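You operate a simulated robot arm through the tools that you are given. There is no shell and no other tool. Be economical: measure what you need, move in short steps, check, and stop when the job is done.

You run a simulated two-armed robot. Do the job below in one go: nothing can be reset, and whatever is moved stays where it is left.

Task
Put the green gasket labelled "16" from the top of the yellow table on top of the silver drip pan there and the green gasket labelled "DN40" on the top of the steel bench. Take the black gasket from the top of the black table and leave it on the top of the wooden table. Fetch the large pink blind and set it on the top of the wooden table. Put the job card from the top of the blue bench on the top of the orange table. Set the film switch to ON. Put the banded plug that says "NPT" from the top of the orange table on top of the red valve there and the banded plug labelled "G" on the top of the light box. Do these in any order. Set down upright: banded plug.

It is judged by the outcome, as a careful person would: the job done as asked, and still so three seconds after it is handed in. It fails if anything else is knocked over, pushed out of place, dropped, spilled or broken.

Robot
Two 7-joint arms with fingered hands on one trunk, on a base that drives. Base frame: it is fixed to the floor where the robot stands at the start and does not move with it; the origin is under the middle of the robot, x ahead of it, y to its left, z up; the surface under the hand at the start is at about z = 0.85. Units: m, degrees, N and s.
The left shoulder is at the start at [0.07, 0.145, 1.137], the right one opposite. With the tool pointing down near the work surface each hand reaches from about 0.42 to 0.8 m from the robot's upright axis, wherever it stands, measured 20 degrees to its own side. Places, roughly: banded plug [-5, 2, 0.75]; black gasket [-2, -1, 0.75]; drip pan (20x24x5 cm) [1, -0.1, 0.9]; film switch [-5.7, -0.8, 1]; green gasket [0.75, 0, 0.75]; job card [-3.25, 0, 0.75]; large pink blind [-2.25, -1, 0.75]; red valve (7x7x8 cm) [-5.2, 2.1, 0.8]; top of the light box (18x15 cm) [-5.64, -0.98, 0.86]; top of the orange table [-5.3, 2.1, 0.8]; top of the steel bench [1.3, -0.8, 0.8]; top of the wooden table [-1.9, -0.1, 0.8]. Payload 3.5 kg a hand.
The tool frame of a hand sits at the grasp point between the pads (the TCP): z along the fingers, y along the line on which they close. The tips reach 0.025 m beyond it. The gripper opens to 0.088 m. The gripper's body begins 0.029 m behind the TCP. The gripper is a hand of 4 fingers: y runs from the thumb to the fingers, the wrist lies at [-0.013, -0.097, -0.162] in the tool frame, and closing takes about 1.5 s.
Orientation is that of the tool frame in the base frame, as a unit quaternion [x, y, z, w]. With the fingers straight down and the wrist toward the robot, the tool's x, y and z point along [0, 1, 0], [1, 0, 0] and [0, 0, -1] of the base frame.

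Tools
- The arms move only by the tool arm_command. It takes "left_commands", "right_commands" or both (then of equal length, played together; a hand with none holds still); each is a list of rows, each a list of 6 numbers: the shift along the base's x, y, z in mm, then the turn, a rotation vector about the base's x, y, z in degrees. In form: [[tx, ty, tz, wx, wy, wz], ...]. A call has 1 to 20 rows; each row is the pose to reach, as a shift and turn from the pose commanded when the call began. "left_jaw" and "right_jaw" are, for a hand that has rows, the closure in counts, from 0 (fully open) to 255 (shut), set as the call begins (left out, the last holds). Each row takes 0.2 s and may step no farther than 0.05 m and 8.6 degrees from the row before; otherwise, or with a gripper value out of range, the whole call is refused. A pose out of reach is approached as far as the arm can. The call stops where the force on the tool passes 40 N (or 10 N more than at its start, if that is more) or the arm is blocked; 0.2 s more then pass. Each finger travels about 0.045 m/s and halts on what it meets, pressing with about 33 N; the grip force reading is that of the motor and also rises with nothing between the fingers. The clock runs only during rows and for 0.2 s after the last one: add rows that repeat a pose to give the fingers time. The reply holds the time, the measured pose of the TCP, the force on the tool along the base axes, the opening and the grip force, in the units named above and with some noise, with the torque about the TCP (base axes, N m) and any sound that the robot's microphone picked up.
- Cameras (640 x 400 px; columns grow to the right, rows downward): "scene" is now at [0.1333, -0.0222, 1.4523]; the picture's right is [-0.25, -0.97, 0.00], its down [-0.59, 0.15, -0.79] and it looks along [0.77, -0.20, -0.61] (base axes); focal length 255 px, centre (320, 200). "left" rides on the left gripper at [-0.064, -0.083, -0.098] in its tool frame; the picture's right is [-0.62, -0.37, 0.69], its down [0.71, -0.63, 0.30] and it looks along [0.32, 0.68, 0.65] (tool axes); focal length 265 px, centre (320, 200). "right" rides on the right gripper at [0.064, -0.083, -0.098] in its tool frame; the picture's right is [-0.62, 0.37, -0.69], its down [-0.71, -0.63, 0.30] and it looks along [-0.32, 0.68, 0.65] (tool axes); focal length 265 px, centre (320, 200). There is no depth. A picture from a camera that has moved, and an enlarged one, comes with that camera's place and axes in the base frame and with its lens.
- capture(camera): a new picture of that camera. No time passes.
- move_column(by): slides the trunk up (or, below 0, down) by that many m; the arms and the scene camera ride with it, the base frame stays. It gives what a move gives, with no picture.
- base_move(legs): drives the robot by 1 to 6 legs, each [ahead, left, turn to the left] in m, m and degrees, along the robot's own axes; the way and the turn of a leg run together, so that a leg with both is an arc; at most 1.5 m and 180 degrees a leg. The arms and the cameras ride along, it lands a little off, and it stops where it bumps. It gives what a move gives.
- preshape(shape, hand): the hand has 4 fingers and takes this shape, open, in about a second: jaw (thumb against the fingers, like two jaws); tri (thumb and two fingers); tip (a fingertip pinch); poke (one finger out to press); point (the index stretched); flat (the hand flat); cup (the hand cupped); fist (a fist). The gripper value then closes the fingers along that shape, each until it touches; the sizes above hold for jaw. It gives what a move gives, with no picture.
- turn_head(pan, tilt): turns the head with the scene camera to pan (to the left, within 86 degrees either way) and tilt (down, from -29 to 69), counted from straight ahead of the robot. It gives what a move gives.
- inspect(camera, box): a new picture of the part [left, top, right, bottom] of that camera's present view, enlarged. No time passes.
- finish_job(): hands the job in; it is judged then, once.

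Work in short steps. Places have to be worked out from the pictures, the camera data and where the tool is seen: move nearer, look again, correct. Check each grasp and each placing, and mend what went wrong. You have 217 turns and 208 pictures in all, those below and enlarged ones among them. Open the grippers and draw the arms clear of the work before you hand the job in, unless the task says otherwise; then end with one line.

The tools are called after "Call:" as a command line: name --argument value ..., lists and objects as JSON in quotes. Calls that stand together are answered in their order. arm_command: Moves the arms, as the interface text tells. Its arguments: {"type":"object","properties":{"left_commands":{"type":"array"},"left_jaw":{"type":"number"},"right_commands":{"type":"array"},"right_jaw":{"type":"number"}},"required":[]} The other tools are called the same way: move_column (by) slides the trunk up or down; preshape (shape, hand) gives the hand a shape; base_move (legs) drives the base; turn_head (pan, tilt) turns the head that bears the scene camera; capture (camera) takes a picture; inspect (camera, box) takes an enlarged picture of a part of a camera's view; finish_job () hands the job in.

At the start:

```text
clock: 0.0
left_position: [0.5472, 0.1247, 1.1577]
left_ee_rot: [0.708, 0.706, 0.0, 0.0]
left_contact_force: [-0.5, -0.2, -0.2]
left_ft_torque: [0.01, -0.01, 0.01]
left_finger_gap: 0.0876
left_grip_force: 0.1
left_shape: jaw
right_position: [0.4556, -0.2491, 1.1942]
right_ee_rot: [0.708, 0.706, 0.0, 0.0]
right_contact_force: [-0.1, 0.6, -0.3]
right_ft_torque: [-0.02, -0.04, -0.02]
right_finger_gap: 0.0877
right_grip_force: 0.2
right_shape: jaw
trunk travel left (down, up): [-0.7, 0.14]
robot x, y, heading: [-0.0024, 0.0064, 0.3]
head pan, tilt: [-14.4, 37.6]
```

scene: 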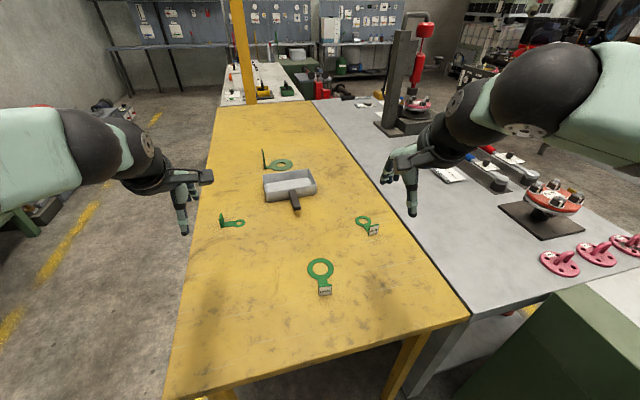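
right: 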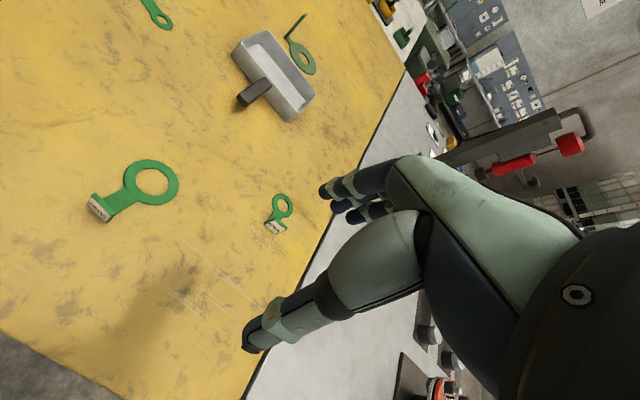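
left: 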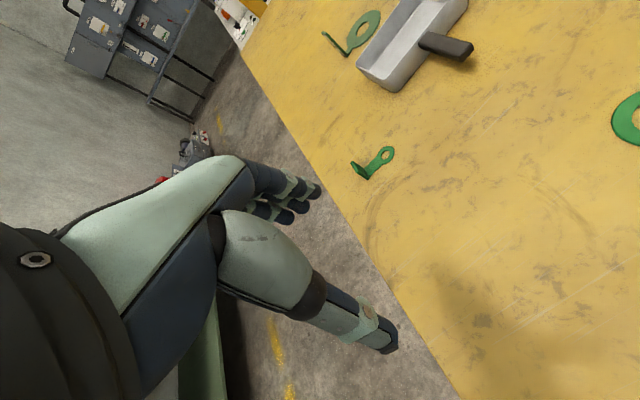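

Four green gaskets stand on the yellow table, each with an upright tag. I enlarge the pictures to read the labels.

Call:
inspect --camera "scene" --box '[200, 140, 400, 300]'

Call:
inspect --camera "right" --box '[80, 140, 320, 290]'

```text
2.50 times, centred on (300, 220) of scene
camera zoom: at [0.1333, -0.0222, 1.4523], right [-0.25, -0.97, 0.0], down [-0.59, 0.15, -0.79], along [0.77, -0.2, -0.61], focal length 637 px, centre (370, 150)
```

zoom: 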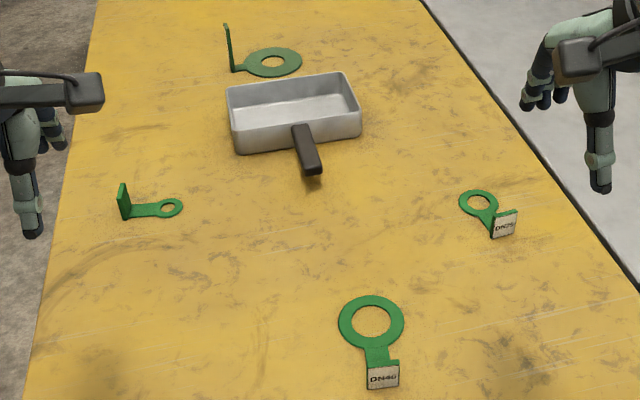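

```text
2.67 times, centred on (200, 215) of right
camera zoom: at [0.3723, -0.1835, 1.2939], right [0.37, -0.62, 0.69], down [-0.63, -0.71, -0.3], along [0.68, -0.33, -0.65], focal length 708 px, centre (640, 160)
```

zoom: 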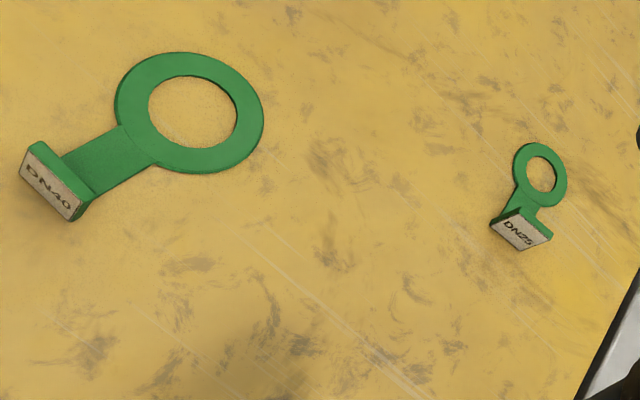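

The nearest gasket reads DN40: its tag is about (0.497,-0.13), and the stem runs forward with roughly -8° yaw. I bring the right hand above the tag and look again.

Call:
arm_command --right_commands '[[7, 20, -34, 0, 0, -2], [14, 40, -68, 0, 0, -4], [21, 60, -102, 0, 0, -6], [28, 80, -136, 0, 0, -8], [35, 100, -170, 0, 0, -8], [41, 119, -204, 0, 0, -8], [41, 119, -224, 0, 0, -8], [41, 119, -224, 0, 0, -8]]' --right_jaw 60

Call:
capture --camera "right"

Call:
capture --camera "scene"

```text
clock: 1.8
left_position: [0.5475, 0.1256, 1.1575]
left_ee_rot: [0.708, 0.706, 0.002, 0.001]
left_contact_force: [-0.5, 0.0, 0.0]
left_ft_torque: [-0.03, 0.01, 0.01]
left_finger_gap: 0.0875
left_grip_force: 0.1
left_shape: jaw
right_position: [0.4982, -0.13, 0.9704]
right_ee_rot: [0.755, 0.656, 0.0, 0.0]
right_contact_force: [0.1, 0.8, -0.5]
right_ft_torque: [-0.01, -0.02, 0.04]
right_finger_gap: 0.0675
right_grip_force: 0.0
right_shape: jaw
trunk travel left (down, up): [-0.7, 0.14]
robot x, y, heading: [-0.003, 0.0022, 0.1]
head pan, tilt: [-14.4, 37.6]
```

```text
202 pictures are left
camera right: at [0.4238, -0.0539, 1.0698], right [0.28, -0.67, 0.69], down [-0.72, -0.62, -0.3], along [0.63, -0.42, -0.65], focal length 265 px, centre (320, 200)
```

right: 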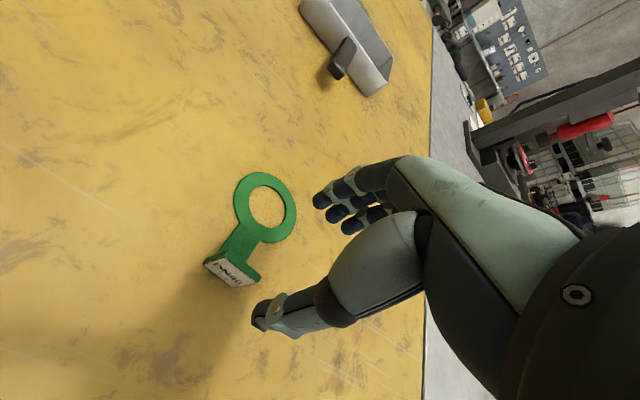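

```text
201 pictures are left
camera scene: at [0.1328, -0.0224, 1.4523], right [-0.25, -0.97, 0.0], down [-0.59, 0.15, -0.79], along [0.77, -0.2, -0.61], focal length 255 px, centre (320, 200)
```

scene: 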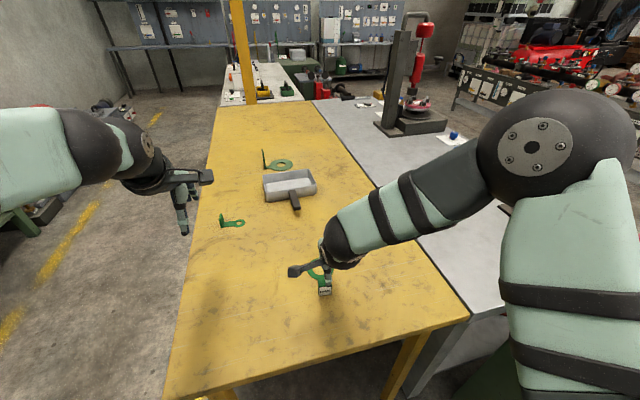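

The tag lies right under the TCP at (0.497,-0.130). I turn +5°, go down to z≈0.884 and close.

Call:
arm_command --right_commands '[[0, 0, -30, 0, 0, 5], [0, 0, -60, 0, 0, 5], [0, 0, -75, 0, 0, 5], [0, 0, -85, 0, 0, 5], [0, 0, -85, 0, 0, 5]]'

Call:
capture --camera "right"

```text
clock: 3.0
left_position: [0.5461, 0.1248, 1.1585]
left_ee_rot: [0.707, 0.707, 0.001, 0.0]
left_contact_force: [-0.3, -0.2, -0.3]
left_ft_torque: [0.01, 0.03, 0.01]
left_finger_gap: 0.0875
left_grip_force: 0.1
left_shape: jaw
right_position: [0.4958, -0.129, 0.886]
right_ee_rot: [0.725, 0.688, 0.0, 0.0]
right_contact_force: [-0.6, -0.5, -0.5]
right_ft_torque: [-0.04, 0.0, 0.06]
right_finger_gap: 0.0676
right_grip_force: 0.0
right_shape: jaw
trunk travel left (down, up): [-0.7, 0.14]
robot x, y, heading: [0.0006, 0.003, 0.0]
head pan, tilt: [-14.4, 37.6]
```

```text
200 pictures are left
camera right: at [0.4167, -0.0607, 0.9847], right [0.33, -0.64, 0.69], down [-0.67, -0.68, -0.3], along [0.67, -0.36, -0.65], focal length 265 px, centre (320, 200)
```

right: 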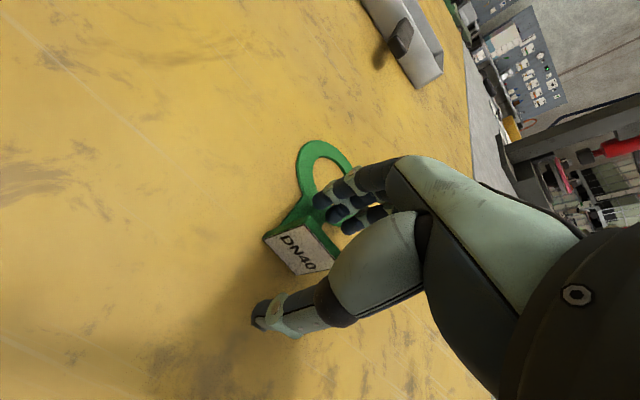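

The tag sits between thumb and fingers. I close on it.

Call:
arm_command --right_commands '[[0, 0, 0, 0, 0, 0], [0, 0, 0, 0, 0, 0], [0, 0, 0, 0, 0, 0], [0, 0, 0, 0, 0, 0], [0, 0, 0, 0, 0, 0], [0, 0, 0, 0, 0, 0], [0, 0, 0, 0, 0, 0]]' --right_jaw 255

Call:
capture --camera "right"

```text
clock: 4.6
left_position: [0.5472, 0.1237, 1.1585]
left_ee_rot: [0.708, 0.706, 0.001, -0.001]
left_contact_force: [0.3, -0.3, 0.4]
left_ft_torque: [-0.03, 0.03, -0.02]
left_finger_gap: 0.0875
left_grip_force: 0.0
left_shape: jaw
right_position: [0.4966, -0.129, 0.8874]
right_ee_rot: [0.726, 0.688, 0.0, -0.001]
right_contact_force: [-0.3, -1.1, 0.3]
right_ft_torque: [-0.03, -0.03, 0.0]
right_finger_gap: 0.0017
right_grip_force: 33.0
right_shape: jaw
trunk travel left (down, up): [-0.7, 0.14]
robot x, y, heading: [0.0024, 0.0018, 0.3]
head pan, tilt: [-14.4, 37.6]
```

```text
199 pictures are left
camera right: at [0.4168, -0.0608, 0.9848], right [0.33, -0.64, 0.69], down [-0.67, -0.68, -0.3], along [0.67, -0.36, -0.65], focal length 265 px, centre (320, 200)
```

right: 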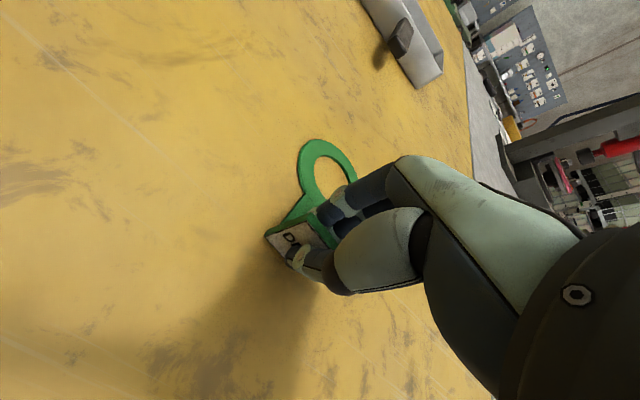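

It seems gripped (gap 1.7 mm on a thin plate). I lift and check.

Call:
arm_command --right_commands '[[0, 0, 20, 0, 0, 0], [0, 0, 50, 0, 0, 0], [0, 0, 90, 0, 0, 0], [0, 0, 120, 0, 0, 0], [0, 0, 120, 0, 0, 0]]'

Call:
capture --camera "right"

```text
clock: 5.8
left_position: [0.5476, 0.1246, 1.1584]
left_ee_rot: [0.708, 0.706, 0.001, 0.0]
left_contact_force: [0.0, 0.2, 0.4]
left_ft_torque: [-0.03, -0.02, -0.01]
left_finger_gap: 0.0879
left_grip_force: 0.0
left_shape: jaw
right_position: [0.4968, -0.1306, 1.0064]
right_ee_rot: [0.726, 0.688, 0.0, 0.0]
right_contact_force: [0.5, 0.4, -0.4]
right_ft_torque: [0.0, 0.01, -0.02]
right_finger_gap: 0.0017
right_grip_force: 33.5
right_shape: jaw
trunk travel left (down, up): [-0.7, 0.14]
robot x, y, heading: [-0.0006, -0.0028, 0.0]
head pan, tilt: [-14.4, 37.6]
```

```text
198 pictures are left
camera right: at [0.4169, -0.0608, 1.1051], right [0.34, -0.64, 0.69], down [-0.67, -0.68, -0.3], along [0.67, -0.36, -0.65], focal length 265 px, centre (320, 200)
```

right: 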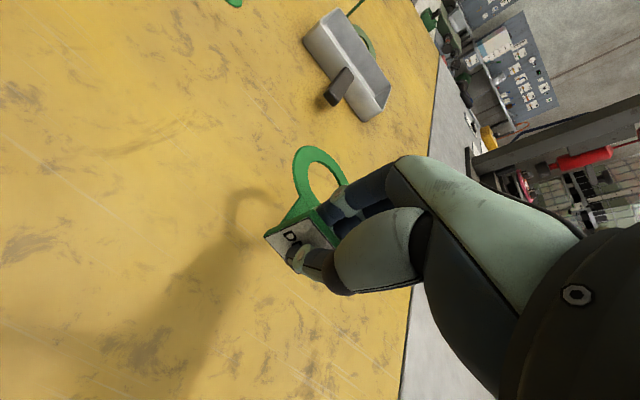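

The gasket is held. I carry it right over the clear part of the steel bench near (0.50,-0.56).

Call:
arm_command --right_commands '[[0, -45, 0, 0, 0, -3], [0, -90, 0, 0, 0, -6], [0, -135, 0, 0, 0, -9], [0, -180, 0, 0, 0, -12], [0, -225, 0, 0, 0, -15], [0, -270, 0, 0, 0, -18], [0, -315, 0, 0, 0, -21], [0, -360, 0, 0, 0, -24], [0, -400, 0, 0, 0, -27], [0, -435, 0, 0, 0, -30], [0, -435, 0, 0, 0, -30]]'

Call:
capture --camera "scene"

Call:
capture --camera "right"

```text
clock: 8.2
left_position: [0.5464, 0.125, 1.158]
left_ee_rot: [0.708, 0.706, 0.001, -0.001]
left_contact_force: [0.0, 0.7, 0.7]
left_ft_torque: [0.0, -0.04, 0.04]
left_finger_gap: 0.0874
left_grip_force: 0.0
left_shape: jaw
right_position: [0.4971, -0.5642, 1.0043]
right_ee_rot: [0.879, 0.477, 0.0, -0.001]
right_contact_force: [0.4, 0.5, -0.5]
right_ft_torque: [-0.01, 0.06, 0.01]
right_finger_gap: 0.0019
right_grip_force: 33.1
right_shape: jaw
trunk travel left (down, up): [-0.7, 0.14]
robot x, y, heading: [-0.0014, 0.0004, 0.3]
head pan, tilt: [-14.4, 37.6]
```

```text
197 pictures are left
camera scene: at [0.1332, -0.0217, 1.4523], right [-0.25, -0.97, 0.0], down [-0.59, 0.15, -0.79], along [0.77, -0.2, -0.61], focal length 255 px, centre (320, 200)
```

scene: 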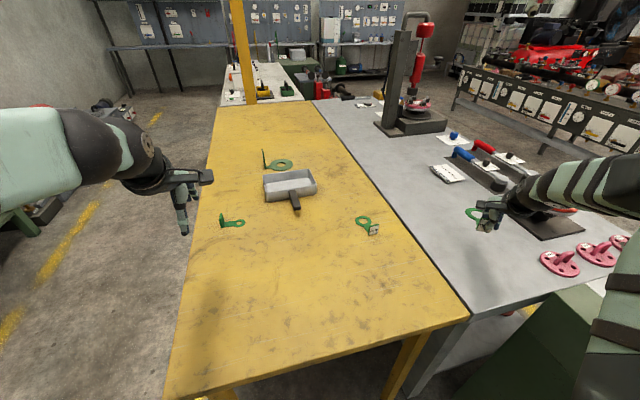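

```text
196 pictures are left
camera right: at [0.4625, -0.4653, 1.1045], right [-0.03, -0.72, 0.69], down [-0.92, -0.25, -0.3], along [0.4, -0.65, -0.65], focal length 265 px, centre (320, 200)
```

right: 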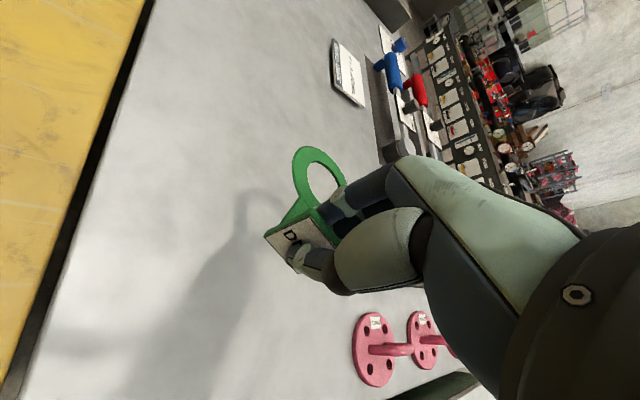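

The spot below is clear. I lower it, with small steps near the surface.

Call:
arm_command --right_commands '[[0, 0, -40, 0, 0, 0], [0, 0, -80, 0, 0, 0], [0, 0, -105, 0, 0, 0], [0, 0, -112, 0, 0, 0], [0, 0, -116, 0, 0, 0], [0, 0, -118, 0, 0, 0]]'

Call:
inspect --camera "right" --box '[200, 130, 400, 300]'

```text
clock: 9.6
left_position: [0.5469, 0.1241, 1.1572]
left_ee_rot: [0.708, 0.706, 0.001, 0.0]
left_contact_force: [-0.7, -0.1, -0.2]
left_ft_torque: [-0.02, 0.0, 0.02]
left_finger_gap: 0.0876
left_grip_force: 0.1
left_shape: jaw
right_position: [0.4965, -0.5646, 0.8882]
right_ee_rot: [0.879, 0.477, 0.0, 0.0]
right_contact_force: [1.1, 0.7, 0.4]
right_ft_torque: [-0.07, -0.09, 0.0]
right_finger_gap: 0.0018
right_grip_force: 32.8
right_shape: jaw
trunk travel left (down, up): [-0.7, 0.14]
robot x, y, heading: [0.002, 0.0003, -0.1]
head pan, tilt: [-14.4, 37.6]
```

```text
2.35 times, centred on (300, 215) of right
camera zoom: at [0.4615, -0.4648, 0.9869], right [-0.03, -0.72, 0.69], down [-0.92, -0.25, -0.3], along [0.4, -0.65, -0.65], focal length 624 px, centre (367, 165)
```

zoom: 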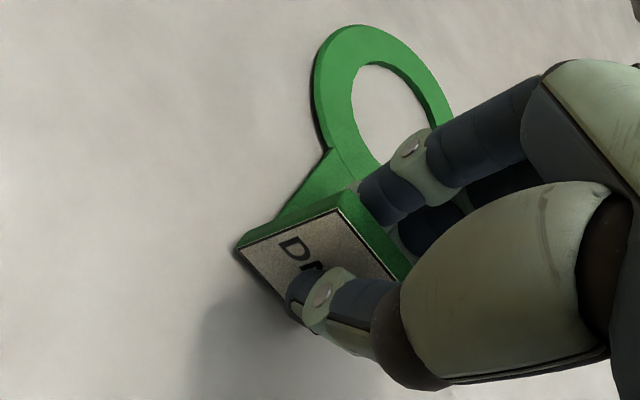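

Nearly touching. I go down a couple of mm more, watching the force.

Call:
arm_command --right_commands '[[0, 0, -2, 0, 0, 0], [0, 0, -3, 0, 0, 0], [0, 0, -3, 0, 0, 0]]'

Call:
arm_command --right_commands '[[0, 0, 0, 0, 0, 0], [0, 0, 0, 0, 0, 0], [0, 0, 0, 0, 0, 0], [0, 0, 0, 0, 0, 0], [0, 0, 0, 0, 0, 0]]' --right_jaw 60

Call:
arm_command --right_commands '[[0, 0, 40, 0, 0, 0], [0, 0, 80, 0, 0, 0], [0, 0, 120, 0, 0, 0], [0, 0, 160, 0, 0, 0]]'

Call:
capture --camera "right"

```text
clock: 10.4
left_position: [0.5471, 0.1248, 1.1587]
left_ee_rot: [0.708, 0.706, 0.002, 0.0]
left_contact_force: [-0.2, 0.5, -0.4]
left_ft_torque: [-0.03, -0.01, 0.02]
left_finger_gap: 0.0877
left_grip_force: 0.0
left_shape: jaw
right_position: [0.496, -0.5655, 0.8847]
right_ee_rot: [0.879, 0.476, 0.001, 0.001]
right_contact_force: [-0.3, -0.1, 1.5]
right_ft_torque: [-0.06, -0.1, -0.02]
right_finger_gap: 0.002
right_grip_force: 33.1
right_shape: jaw
trunk travel left (down, up): [-0.7, 0.14]
robot x, y, heading: [-0.0018, -0.0, -0.0]
head pan, tilt: [-14.4, 37.6]
```

```text
clock: 11.6
left_position: [0.5461, 0.1248, 1.1581]
left_ee_rot: [0.708, 0.706, 0.001, -0.001]
left_contact_force: [0.0, 0.5, -0.5]
left_ft_torque: [-0.02, -0.02, -0.02]
left_finger_gap: 0.088
left_grip_force: 0.0
left_shape: jaw
right_position: [0.4975, -0.5638, 0.8843]
right_ee_rot: [0.879, 0.476, 0.001, 0.0]
right_contact_force: [0.5, 0.3, -1.1]
right_ft_torque: [0.01, -0.03, 0.01]
right_finger_gap: 0.0672
right_grip_force: 0.1
right_shape: jaw
trunk travel left (down, up): [-0.7, 0.14]
robot x, y, heading: [0.0018, 0.0016, 0.1]
head pan, tilt: [-14.4, 37.6]
```

```text
clock: 12.6
left_position: [0.5465, 0.126, 1.1584]
left_ee_rot: [0.707, 0.707, 0.002, 0.001]
left_contact_force: [-0.5, 0.1, -0.6]
left_ft_torque: [-0.02, -0.03, -0.02]
left_finger_gap: 0.0876
left_grip_force: 0.2
left_shape: jaw
right_position: [0.4969, -0.5628, 1.0457]
right_ee_rot: [0.879, 0.477, 0.001, 0.001]
right_contact_force: [0.3, 0.5, -0.1]
right_ft_torque: [0.03, 0.01, -0.02]
right_finger_gap: 0.0673
right_grip_force: 0.0
right_shape: jaw
trunk travel left (down, up): [-0.7, 0.14]
robot x, y, heading: [-0.0011, -0.0025, -0.2]
head pan, tilt: [-14.4, 37.6]
```

```text
194 pictures are left
camera right: at [0.462, -0.4627, 1.1449], right [-0.03, -0.72, 0.69], down [-0.92, -0.26, -0.3], along [0.4, -0.65, -0.65], focal length 265 px, centre (320, 200)
```

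right: 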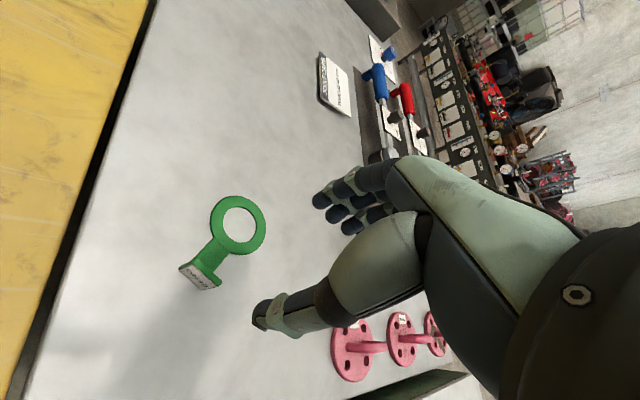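

DN40 stands on the steel bench. I bring the right arm back to its start pose and look left before driving.

Call:
arm_command --right_commands '[[-5, 20, 45, 0, 0, 4], [-10, 55, 75, 0, 0, 8], [-15, 95, 100, 0, 0, 12], [-20, 140, 120, 0, 0, 17], [-25, 185, 135, 0, 0, 22], [-30, 230, 148, 0, 0, 27], [-36, 275, 148, 0, 0, 31], [-41, 313, 148, 0, 0, 33]]'

Call:
turn_head --pan 55 --tilt 35

Call:
capture --camera "scene"

```text
clock: 14.4
left_position: [0.5468, 0.1274, 1.1587]
left_ee_rot: [0.708, 0.706, -0.001, 0.0]
left_contact_force: [-0.3, 0.2, -0.8]
left_ft_torque: [0.0, 0.0, 0.01]
left_finger_gap: 0.0879
left_grip_force: 0.0
left_shape: jaw
right_position: [0.457, -0.2555, 1.1939]
right_ee_rot: [0.708, 0.706, 0.004, -0.005]
right_contact_force: [-0.4, 0.4, -0.8]
right_ft_torque: [-0.04, 0.01, 0.0]
right_finger_gap: 0.0669
right_grip_force: 0.1
right_shape: jaw
right hand out of reach, approached as far as the arm can: row 8
trunk travel left (down, up): [-0.7, 0.14]
robot x, y, heading: [-0.0028, 0.0019, 0.2]
head pan, tilt: [-14.4, 37.6]
```

```text
clock: 15.8
left_position: [0.5476, 0.1248, 1.1579]
left_ee_rot: [0.708, 0.707, 0.0, -0.001]
left_contact_force: [0.6, 0.9, 0.2]
left_ft_torque: [0.03, 0.02, 0.01]
left_finger_gap: 0.0877
left_grip_force: 0.0
left_shape: jaw
right_position: [0.4583, -0.2568, 1.1944]
right_ee_rot: [0.707, 0.707, 0.004, -0.004]
right_contact_force: [-0.2, 0.4, -0.5]
right_ft_torque: [0.02, -0.02, 0.01]
right_finger_gap: 0.0673
right_grip_force: 0.1
right_shape: jaw
trunk travel left (down, up): [-0.7, 0.14]
robot x, y, heading: [-0.0001, -0.0014, -0.1]
head pan, tilt: [55.0, 35.0]
```

```text
193 pictures are left
camera scene: at [0.1, 0.0713, 1.4563], right [0.82, -0.57, 0.0], down [-0.33, -0.47, -0.82], along [0.47, 0.67, -0.57], focal length 255 px, centre (320, 200)
```

scene: 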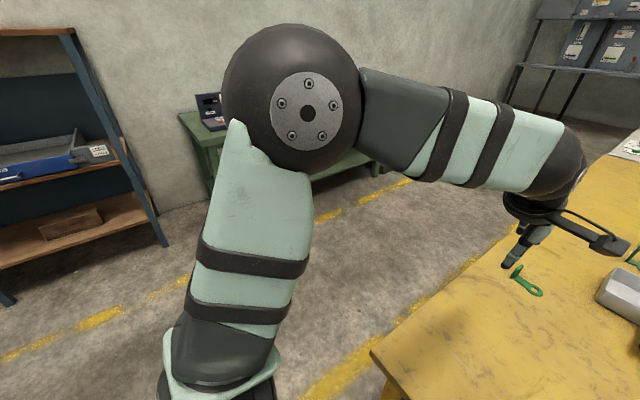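

The floor left of the yellow table is free. I drive to its left side and face it (facing -y).

Call:
base_move --legs '[[0, 0.95, 0], [0.95, 0, 0], [0, 0, -90], [0.3, 0, 0]]'

Call:
turn_head --pan 0 --tilt 45

Call:
capture --camera "scene"

Call:
capture --camera "left"

```text
clock: 30.9
left_position: [1.0753, 0.1339, 1.1596]
left_ee_rot: [1.0, 0.006, 0.001, 0.0]
left_contact_force: [0.2, 0.8, 0.1]
left_ft_torque: [0.02, -0.02, -0.01]
left_finger_gap: 0.0878
left_grip_force: 0.0
left_shape: jaw
right_position: [0.6927, 0.217, 1.1958]
right_ee_rot: [1.0, 0.006, 0.005, -0.001]
right_contact_force: [-0.5, 1.1, 0.6]
right_ft_torque: [-0.01, -0.02, 0.0]
right_finger_gap: 0.0673
right_grip_force: 0.0
right_shape: jaw
trunk travel left (down, up): [-0.7, 0.14]
robot x, y, heading: [0.9442, 0.6705, -89.4]
head pan, tilt: [55.0, 35.0]
```

```text
clock: 32.1
left_position: [1.0768, 0.1311, 1.1586]
left_ee_rot: [1.0, 0.007, 0.001, 0.001]
left_contact_force: [0.3, 0.3, -0.7]
left_ft_torque: [0.04, -0.01, -0.03]
left_finger_gap: 0.0875
left_grip_force: 0.1
left_shape: jaw
right_position: [0.6938, 0.2165, 1.1943]
right_ee_rot: [1.0, 0.006, 0.008, -0.001]
right_contact_force: [-0.1, 0.7, 0.7]
right_ft_torque: [0.02, -0.03, -0.01]
right_finger_gap: 0.0672
right_grip_force: 0.1
right_shape: jaw
trunk travel left (down, up): [-0.7, 0.14]
robot x, y, heading: [0.9459, 0.6759, -89.2]
head pan, tilt: [0.0, 45.0]
```

```text
192 pictures are left
camera scene: at [0.9445, 0.5447, 1.4415], right [-1.0, -0.02, 0.0], down [-0.01, 0.71, -0.71], along [0.01, -0.71, -0.71], focal length 255 px, centre (320, 200)
```

scene: 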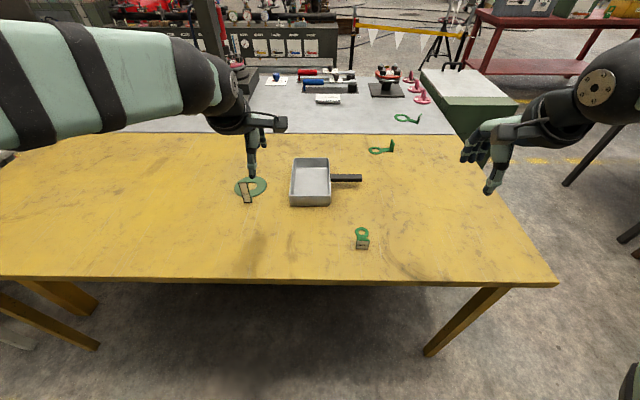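

```text
191 pictures are left
camera left: at [1.0108, 0.2151, 1.2565], right [-0.62, 0.36, -0.69], down [0.71, 0.64, -0.3], along [0.33, -0.68, -0.65], focal length 265 px, centre (320, 200)
```

left: 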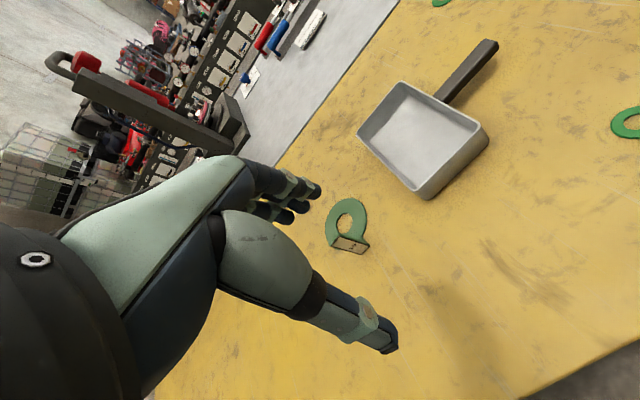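

Call:
inspect --camera "scene" --box '[220, 160, 280, 210]'

Call:
inspect --camera "scene" --box '[330, 215, 400, 260]'

Call:
inspect --camera "left" --box '[310, 190, 390, 270]'

```text
8.00 times, centred on (250, 185) of scene
camera zoom: at [0.9445, 0.5447, 1.4415], right [-1.0, -0.02, 0.0], down [-0.01, 0.71, -0.71], along [0.01, -0.71, -0.71], focal length 2038 px, centre (880, 320)
```

zoom: 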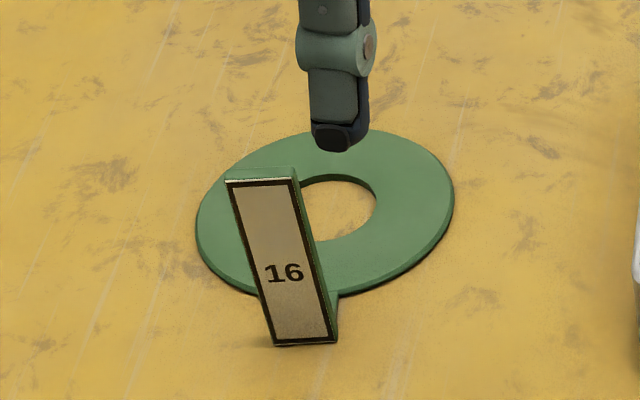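

```text
8.89 times, centred on (365, 238) of scene
camera zoom: at [0.9445, 0.5447, 1.4415], right [-1.0, -0.02, 0.0], down [-0.01, 0.71, -0.71], along [0.01, -0.71, -0.71], focal length 2265 px, centre (-80, -133)
```

zoom: 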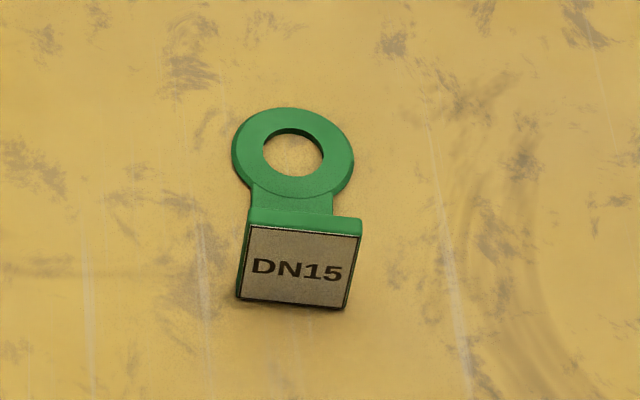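

```text
5.00 times, centred on (350, 230) of left
camera zoom: at [1.0108, 0.2151, 1.2565], right [-0.62, 0.36, -0.69], down [0.71, 0.64, -0.3], along [0.33, -0.68, -0.65], focal length 1327 px, centre (170, 50)
```

zoom: 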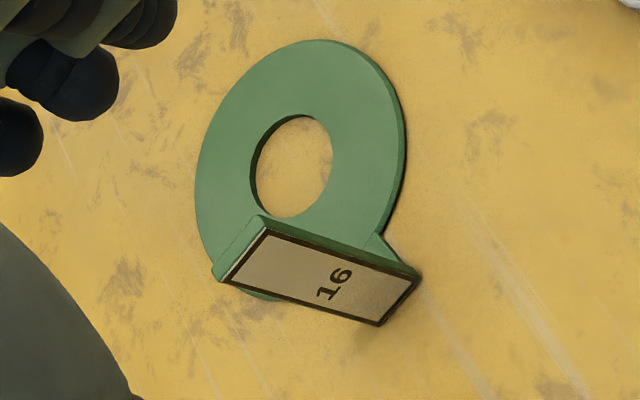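

"16" is on the tall-tagged gasket at about x 1.184, y -0.028. I measure the pan's interior before picking it up.

Call:
inspect --camera "scene" --box '[270, 145, 370, 215]'

Call:
inspect --camera "left" --box '[330, 30, 510, 210]'

```text
5.71 times, centred on (320, 180) of scene
camera zoom: at [0.9445, 0.5447, 1.4415], right [-1.0, -0.02, 0.0], down [-0.01, 0.71, -0.71], along [0.01, -0.71, -0.71], focal length 1456 px, centre (320, 314)
```

zoom: 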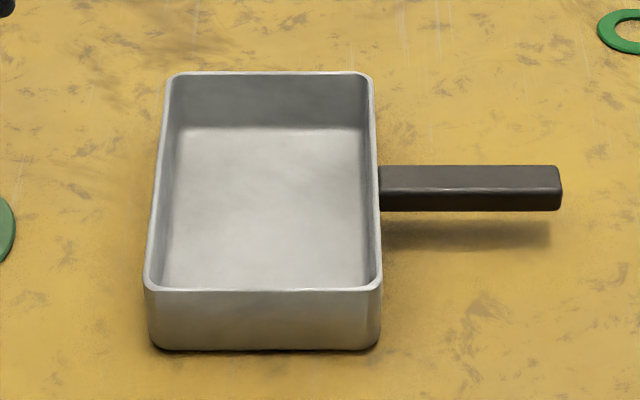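

```text
2.22 times, centred on (420, 120) of left
camera zoom: at [1.0108, 0.2151, 1.2565], right [-0.62, 0.36, -0.69], down [0.71, 0.64, -0.3], along [0.33, -0.68, -0.65], focal length 590 px, centre (98, 378)
```

zoom: 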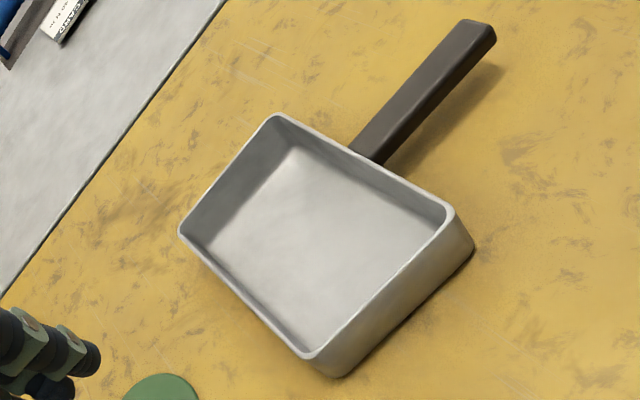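

The pan's tray is about 12.7 × 19.7 cm outside, centred near x 0.983, y from -0.212 to -0.015. The ring (about 11.2 cm) should fit inside lengthwise. I move the left hand over the "16" tag.

Call:
arm_command --left_commands '[[25, -38, 0, 0, 0, 0], [50, -76, 0, 0, 0, 0], [75, -114, -20, 0, 0, 0], [95, -145, -55, 0, 0, 0], [107, -160, -95, 0, 0, 0], [107, -160, -130, 0, 0, 0], [107, -160, -130, 0, 0, 0]]' --left_jaw 60

Call:
capture --camera "left"

Call:
inspect --camera "scene" --box '[200, 130, 340, 220]'

```text
refused: row 4 steps farther than a row can; nothing moved
```

```text
185 pictures are left
camera left: at [1.0108, 0.2151, 1.2565], right [-0.62, 0.36, -0.69], down [0.71, 0.64, -0.3], along [0.33, -0.68, -0.65], focal length 265 px, centre (320, 200)
```

left: 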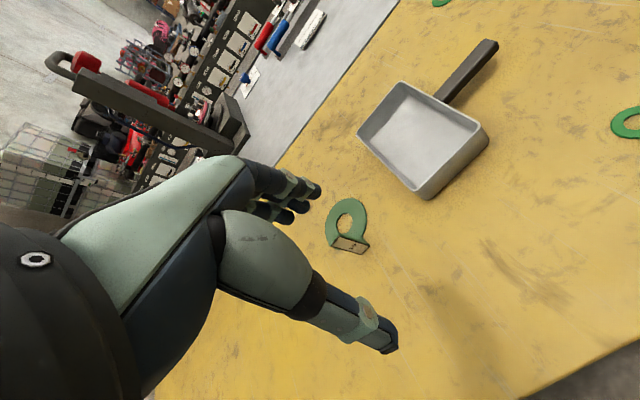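

```text
4.44 times, centred on (270, 175) of scene
camera zoom: at [0.9445, 0.5447, 1.4415], right [-1.0, -0.02, 0.0], down [-0.01, 0.71, -0.71], along [0.01, -0.71, -0.71], focal length 1132 px, centre (542, 311)
```

zoom: 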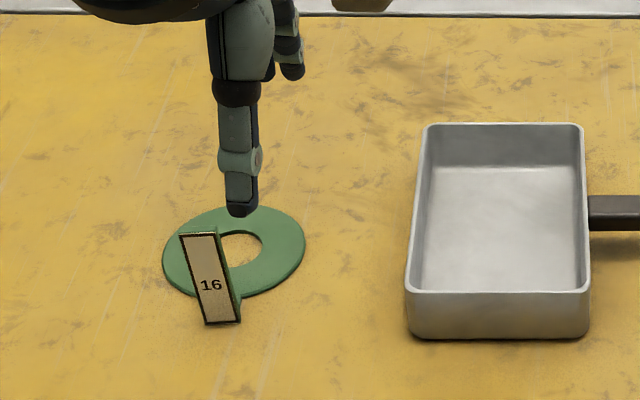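

One step was too large; I send it again with smaller rows.

Call:
arm_command --left_commands '[[22, -34, 0, 0, 0, 0], [44, -68, 0, 0, 0, 0], [66, -102, -10, 0, 0, 0], [86, -130, -40, 0, 0, 0], [100, -150, -75, 0, 0, 0], [107, -160, -110, 0, 0, 0], [107, -160, -130, 0, 0, 0], [107, -160, -130, 0, 0, 0]]' --left_jaw 60

Call:
capture --camera "left"

```text
clock: 34.0
left_position: [1.1825, -0.0273, 1.0276]
left_ee_rot: [1.0, 0.007, 0.001, 0.001]
left_contact_force: [-0.3, -1.0, -0.1]
left_ft_torque: [0.01, -0.01, -0.03]
left_finger_gap: 0.0678
left_grip_force: 0.0
left_shape: jaw
right_position: [0.6933, 0.2162, 1.1933]
right_ee_rot: [1.0, 0.007, 0.008, 0.0]
right_contact_force: [0.3, 0.8, -0.4]
right_ft_torque: [-0.04, 0.01, -0.02]
right_finger_gap: 0.0672
right_grip_force: 0.1
right_shape: jaw
trunk travel left (down, up): [-0.7, 0.14]
robot x, y, heading: [0.9429, 0.6753, -89.1]
head pan, tilt: [0.0, 45.0]
```

```text
183 pictures are left
camera left: at [1.1179, 0.0559, 1.1255], right [-0.62, 0.36, -0.69], down [0.71, 0.64, -0.3], along [0.33, -0.68, -0.65], focal length 265 px, centre (320, 200)
```

left: 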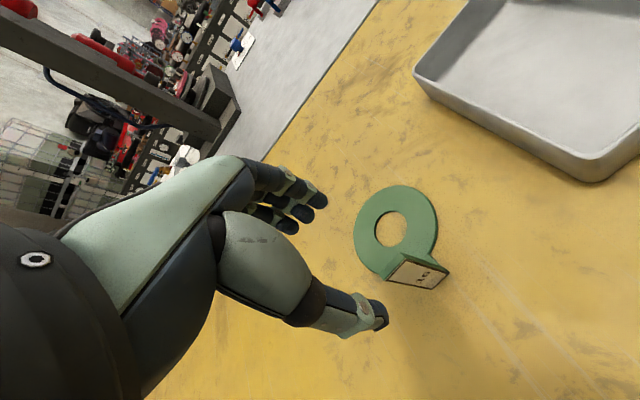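

The tag is at x 1.185, y -0.028 with its top at about z 0.935, right under the TCP. I descend to z≈0.903 and close.

Call:
arm_command --left_commands '[[2, 0, -40, 0, 0, 0], [2, 0, -80, 0, 0, 0], [2, 0, -105, 0, 0, 0], [2, 0, -124, 0, 0, 0], [2, 0, -124, 0, 0, 0]]'

Call:
arm_command --left_commands '[[0, 0, 0, 0, 0, 0], [0, 0, 0, 0, 0, 0], [0, 0, 0, 0, 0, 0], [0, 0, 0, 0, 0, 0], [0, 0, 0, 0, 0, 0], [0, 0, 0, 0, 0, 0], [0, 0, 0, 0, 0, 0]]' --left_jaw 255

Call:
capture --camera "left"

```text
clock: 35.1
left_position: [1.1844, -0.0269, 0.9019]
left_ee_rot: [1.0, 0.006, 0.0, 0.0]
left_contact_force: [0.9, 0.5, -0.9]
left_ft_torque: [-0.01, 0.0, 0.02]
left_finger_gap: 0.0675
left_grip_force: 0.0
left_shape: jaw
right_position: [0.6937, 0.2149, 1.1934]
right_ee_rot: [1.0, 0.005, 0.007, 0.0]
right_contact_force: [-0.1, 0.0, -0.3]
right_ft_torque: [0.01, 0.01, 0.0]
right_finger_gap: 0.0671
right_grip_force: 0.2
right_shape: jaw
trunk travel left (down, up): [-0.7, 0.14]
robot x, y, heading: [0.9477, 0.6773, -89.1]
head pan, tilt: [0.0, 45.0]
```

```text
clock: 36.8
left_position: [1.1859, -0.0264, 0.9031]
left_ee_rot: [1.0, 0.007, 0.0, 0.001]
left_contact_force: [0.6, 0.8, 0.2]
left_ft_torque: [-0.05, 0.01, 0.0]
left_finger_gap: 0.0014
left_grip_force: 32.9
left_shape: jaw
right_position: [0.6945, 0.2153, 1.1938]
right_ee_rot: [1.0, 0.007, 0.008, 0.0]
right_contact_force: [0.1, 0.3, -0.2]
right_ft_torque: [0.01, -0.02, 0.01]
right_finger_gap: 0.0674
right_grip_force: 0.1
right_shape: jaw
trunk travel left (down, up): [-0.7, 0.14]
robot x, y, heading: [0.9427, 0.6795, -89.0]
head pan, tilt: [0.0, 45.0]
```

```text
182 pictures are left
camera left: at [1.1198, 0.0561, 1.0013], right [-0.62, 0.36, -0.69], down [0.71, 0.64, -0.3], along [0.33, -0.68, -0.65], focal length 265 px, centre (320, 200)
```

left: 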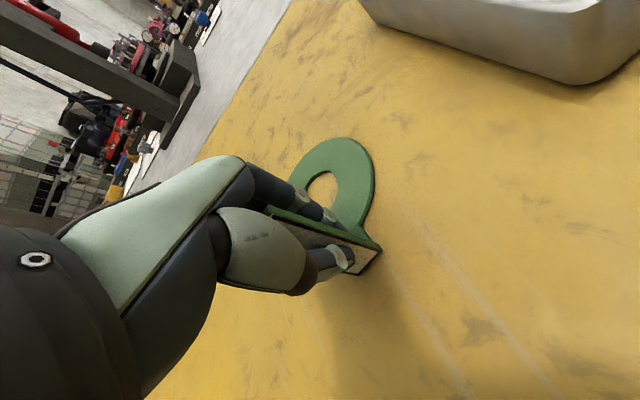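

Gripped. I lift and carry it over the pan.

Call:
arm_command --left_commands '[[0, 0, 30, 0, 0, 0], [0, 0, 70, 0, 0, 0], [0, 0, 110, 0, 0, 0], [-20, -5, 130, 0, 0, 0], [-60, -15, 130, 0, 0, 0], [-100, -25, 130, 0, 0, 0], [-140, -35, 130, 0, 0, 0], [-180, -38, 130, 0, 0, 0], [-208, -38, 130, 0, 0, 0], [-208, -38, 130, 0, 0, 0]]'

Call:
capture --camera "left"

Call:
inspect --camera "scene" --box '[240, 110, 400, 220]'

```text
clock: 39.0
left_position: [0.9887, -0.0543, 1.0322]
left_ee_rot: [1.0, 0.006, 0.001, 0.0]
left_contact_force: [-1.0, 0.5, -0.8]
left_ft_torque: [0.05, 0.0, 0.04]
left_finger_gap: 0.0018
left_grip_force: 32.6
left_shape: jaw
left hand out of reach, approached as far as the arm can: row 8, 9, 10
right_position: [0.6924, 0.2139, 1.1942]
right_ee_rot: [1.0, 0.007, 0.008, 0.0]
right_contact_force: [-0.9, -0.3, -0.1]
right_ft_torque: [0.02, -0.01, 0.01]
right_finger_gap: 0.0672
right_grip_force: 0.1
right_shape: jaw
trunk travel left (down, up): [-0.7, 0.14]
robot x, y, heading: [0.94, 0.6737, -89.1]
head pan, tilt: [0.0, 45.0]
```

```text
181 pictures are left
camera left: at [0.9244, 0.0288, 1.1309], right [-0.62, 0.36, -0.69], down [0.71, 0.64, -0.3], along [0.33, -0.68, -0.65], focal length 265 px, centre (320, 200)
```

left: 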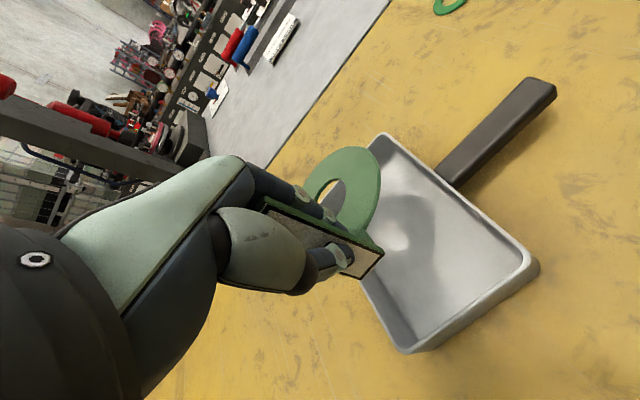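

```text
3.64 times, centred on (320, 165) of scene
camera zoom: at [0.944, 0.5443, 1.4414], right [-1.0, -0.01, 0.0], down [-0.01, 0.71, -0.71], along [0.01, -0.71, -0.71], focal length 926 px, centre (320, 327)
```

zoom: 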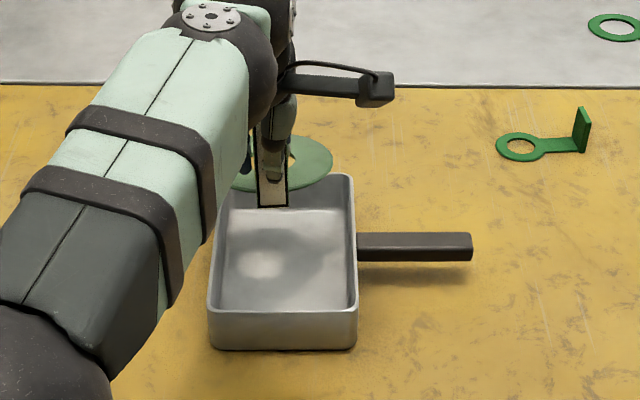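

The pan is at the edge of the left arm's reach. I shift the base right and slightly ahead; the gasket hangs well above everything.

Call:
base_move --legs '[[0.04, -0.12, 0]]'

Call:
capture --camera "scene"

```text
clock: 40.2
left_position: [0.8737, -0.0957, 1.0331]
left_ee_rot: [1.0, 0.009, 0.0, 0.001]
left_contact_force: [-0.4, -0.9, -0.9]
left_ft_torque: [0.02, 0.01, 0.03]
left_finger_gap: 0.0018
left_grip_force: 32.5
left_shape: jaw
right_position: [0.5771, 0.1741, 1.1953]
right_ee_rot: [1.0, 0.008, 0.008, -0.001]
right_contact_force: [-0.3, 0.0, 0.0]
right_ft_torque: [0.06, 0.01, -0.01]
right_finger_gap: 0.067
right_grip_force: 0.1
right_shape: jaw
trunk travel left (down, up): [-0.7, 0.14]
robot x, y, heading: [0.8233, 0.6314, -89.1]
head pan, tilt: [0.0, 45.0]
```

```text
179 pictures are left
camera scene: at [0.8273, 0.5036, 1.4416], right [-1.0, -0.02, 0.0], down [-0.01, 0.71, -0.71], along [0.01, -0.71, -0.71], focal length 255 px, centre (320, 200)
```

scene: 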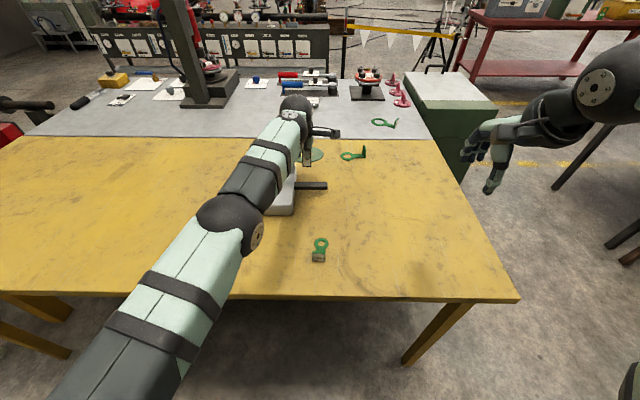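

Now I bring the hand back over the pan, to about (0.976,-0.066).

Call:
arm_command --left_commands '[[40, 12, 0, 0, 0, 0], [80, 24, 0, 0, 0, 0], [103, 30, 0, 0, 0, 0], [103, 30, 0, 0, 0, 0]]'

Call:
capture --camera "left"

Call:
inspect --camera "scene" --box '[200, 110, 360, 220]'

```text
clock: 41.2
left_position: [0.9751, -0.0653, 1.0318]
left_ee_rot: [1.0, 0.008, 0.001, 0.001]
left_contact_force: [0.5, 0.3, 0.2]
left_ft_torque: [0.03, -0.02, 0.0]
left_finger_gap: 0.0017
left_grip_force: 32.8
left_shape: jaw
right_position: [0.5772, 0.1727, 1.1936]
right_ee_rot: [1.0, 0.008, 0.008, 0.0]
right_contact_force: [-0.4, 0.9, 0.3]
right_ft_torque: [0.01, -0.02, -0.03]
right_finger_gap: 0.067
right_grip_force: 0.1
right_shape: jaw
trunk travel left (down, up): [-0.7, 0.14]
robot x, y, heading: [0.8283, 0.6357, -89.4]
head pan, tilt: [0.0, 45.0]
```

```text
178 pictures are left
camera left: at [0.9101, 0.0167, 1.1309], right [-0.62, 0.36, -0.69], down [0.7, 0.64, -0.3], along [0.34, -0.68, -0.65], focal length 265 px, centre (320, 200)
```

left: 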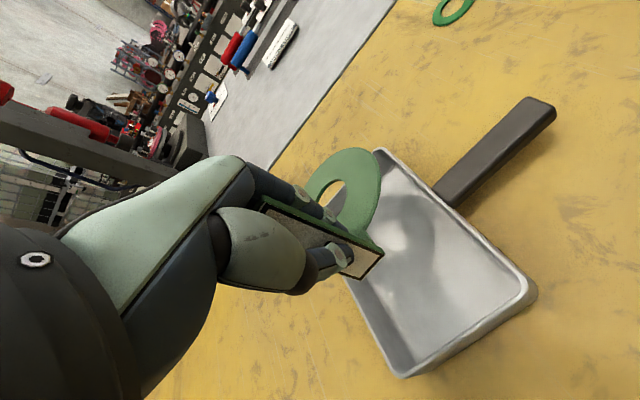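

```text
3.64 times, centred on (280, 165) of scene
camera zoom: at [0.8257, 0.5033, 1.4415], right [-1.0, -0.02, 0.0], down [-0.01, 0.71, -0.71], along [0.01, -0.71, -0.71], focal length 926 px, centre (466, 327)
```

zoom: 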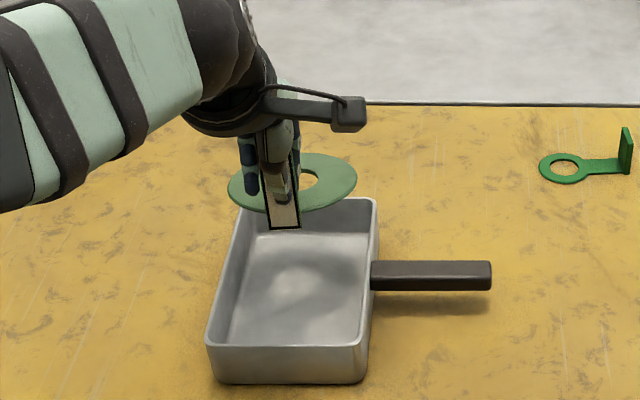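

Ring centre is near x 0.978 while the pan's centre line there is near 0.983. I shift 4 mm and lower to just above the rim.

Call:
arm_command --left_commands '[[4, -4, -30, 0, 0, 0], [4, -4, -60, 0, 0, 0], [4, -4, -66, 0, 0, 0], [4, -4, -66, 0, 0, 0]]'

Call:
inspect --camera "scene" --box '[220, 130, 340, 220]'

Call:
capture --camera "left"

```text
clock: 42.2
left_position: [0.9814, -0.0701, 0.9679]
left_ee_rot: [1.0, 0.009, 0.002, 0.0]
left_contact_force: [-0.2, 0.5, 0.0]
left_ft_torque: [-0.04, -0.03, 0.05]
left_finger_gap: 0.0018
left_grip_force: 33.7
left_shape: jaw
right_position: [0.5756, 0.1725, 1.1938]
right_ee_rot: [1.0, 0.006, 0.008, -0.001]
right_contact_force: [0.7, 0.0, 1.0]
right_ft_torque: [0.01, 0.0, -0.01]
right_finger_gap: 0.0671
right_grip_force: 0.0
right_shape: jaw
trunk travel left (down, up): [-0.7, 0.14]
robot x, y, heading: [0.8222, 0.6398, -89.2]
head pan, tilt: [0.0, 45.0]
```

```text
4.44 times, centred on (280, 175) of scene
camera zoom: at [0.8257, 0.503, 1.4415], right [-1.0, -0.02, 0.0], down [-0.01, 0.71, -0.71], along [0.01, -0.71, -0.71], focal length 1132 px, centre (498, 311)
```

zoom: 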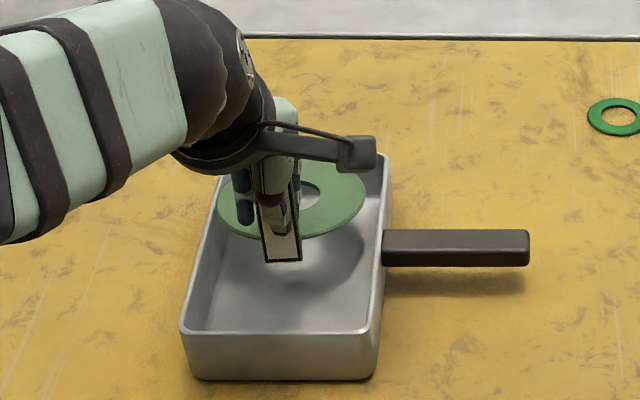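

```text
175 pictures are left
camera left: at [0.9156, 0.0128, 1.0656], right [-0.63, 0.36, -0.69], down [0.7, 0.64, -0.3], along [0.34, -0.68, -0.65], focal length 265 px, centre (320, 200)
```

left: 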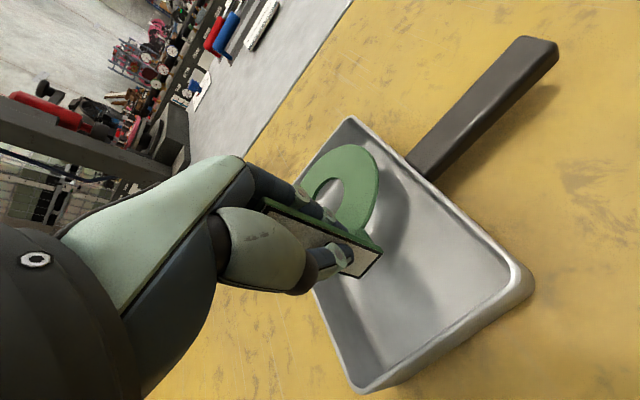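

The ring is within about 2–3 mm of the pan's middle. I nudge 2 mm back and lower step by step to the pan floor, watching the force.

Call:
arm_command --left_commands '[[-2, 0, -10, 0, 0, 0], [-2, 0, -20, 0, 0, 0], [-2, 0, -30, 0, 0, 0], [-2, 0, -40, 0, 0, 0]]'

Call:
inspect --camera "scene" --box '[220, 130, 340, 220]'

Call:
inspect --camera "left" --box '[220, 80, 480, 340]'

```text
clock: 43.1
left_position: [0.9794, -0.0748, 0.951]
left_ee_rot: [1.0, 0.011, -0.001, 0.02]
left_contact_force: [0.0, 5.9, 21.1]
left_ft_torque: [0.09, -0.03, 0.0]
left_finger_gap: 0.0027
left_grip_force: 33.0
left_shape: jaw
right_position: [0.576, 0.1757, 1.1945]
right_ee_rot: [1.0, 0.009, 0.008, 0.0]
right_contact_force: [0.5, -0.2, -1.0]
right_ft_torque: [0.0, -0.02, 0.0]
right_finger_gap: 0.067
right_grip_force: 0.0
right_shape: jaw
trunk travel left (down, up): [-0.7, 0.14]
robot x, y, heading: [0.8241, 0.6349, -89.1]
head pan, tilt: [0.0, 45.0]
stopped in row 4 (left hand): the force on the tool passed its limit at 43 N (the readings are from after the stop); the commanded pose is now the measured one
```

```text
4.44 times, centred on (280, 175) of scene
camera zoom: at [0.8252, 0.507, 1.4419], right [-1.0, -0.02, 0.0], down [-0.01, 0.71, -0.71], along [0.01, -0.71, -0.71], focal length 1132 px, centre (498, 311)
```

zoom: 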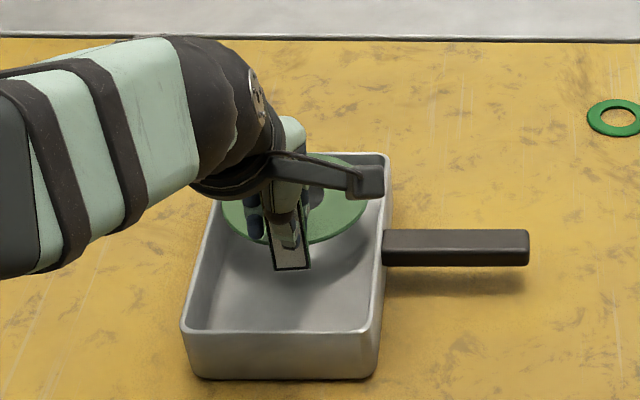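

```text
1.54 times, centred on (350, 210) of left
camera zoom: at [0.9132, 0.0116, 1.0457], right [-0.63, 0.33, -0.71], down [0.7, 0.63, -0.33], along [0.34, -0.7, -0.63], focal length 408 px, centre (274, 185)
```

zoom: 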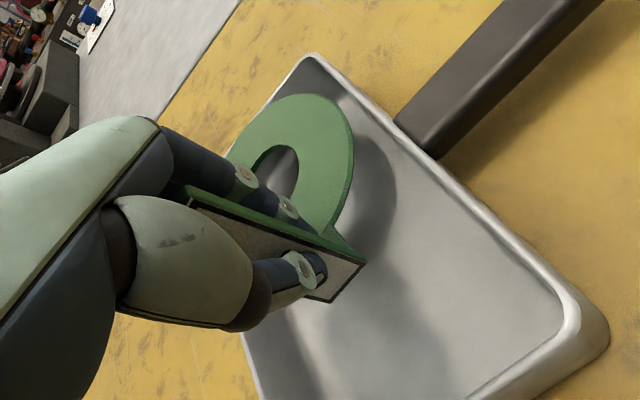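

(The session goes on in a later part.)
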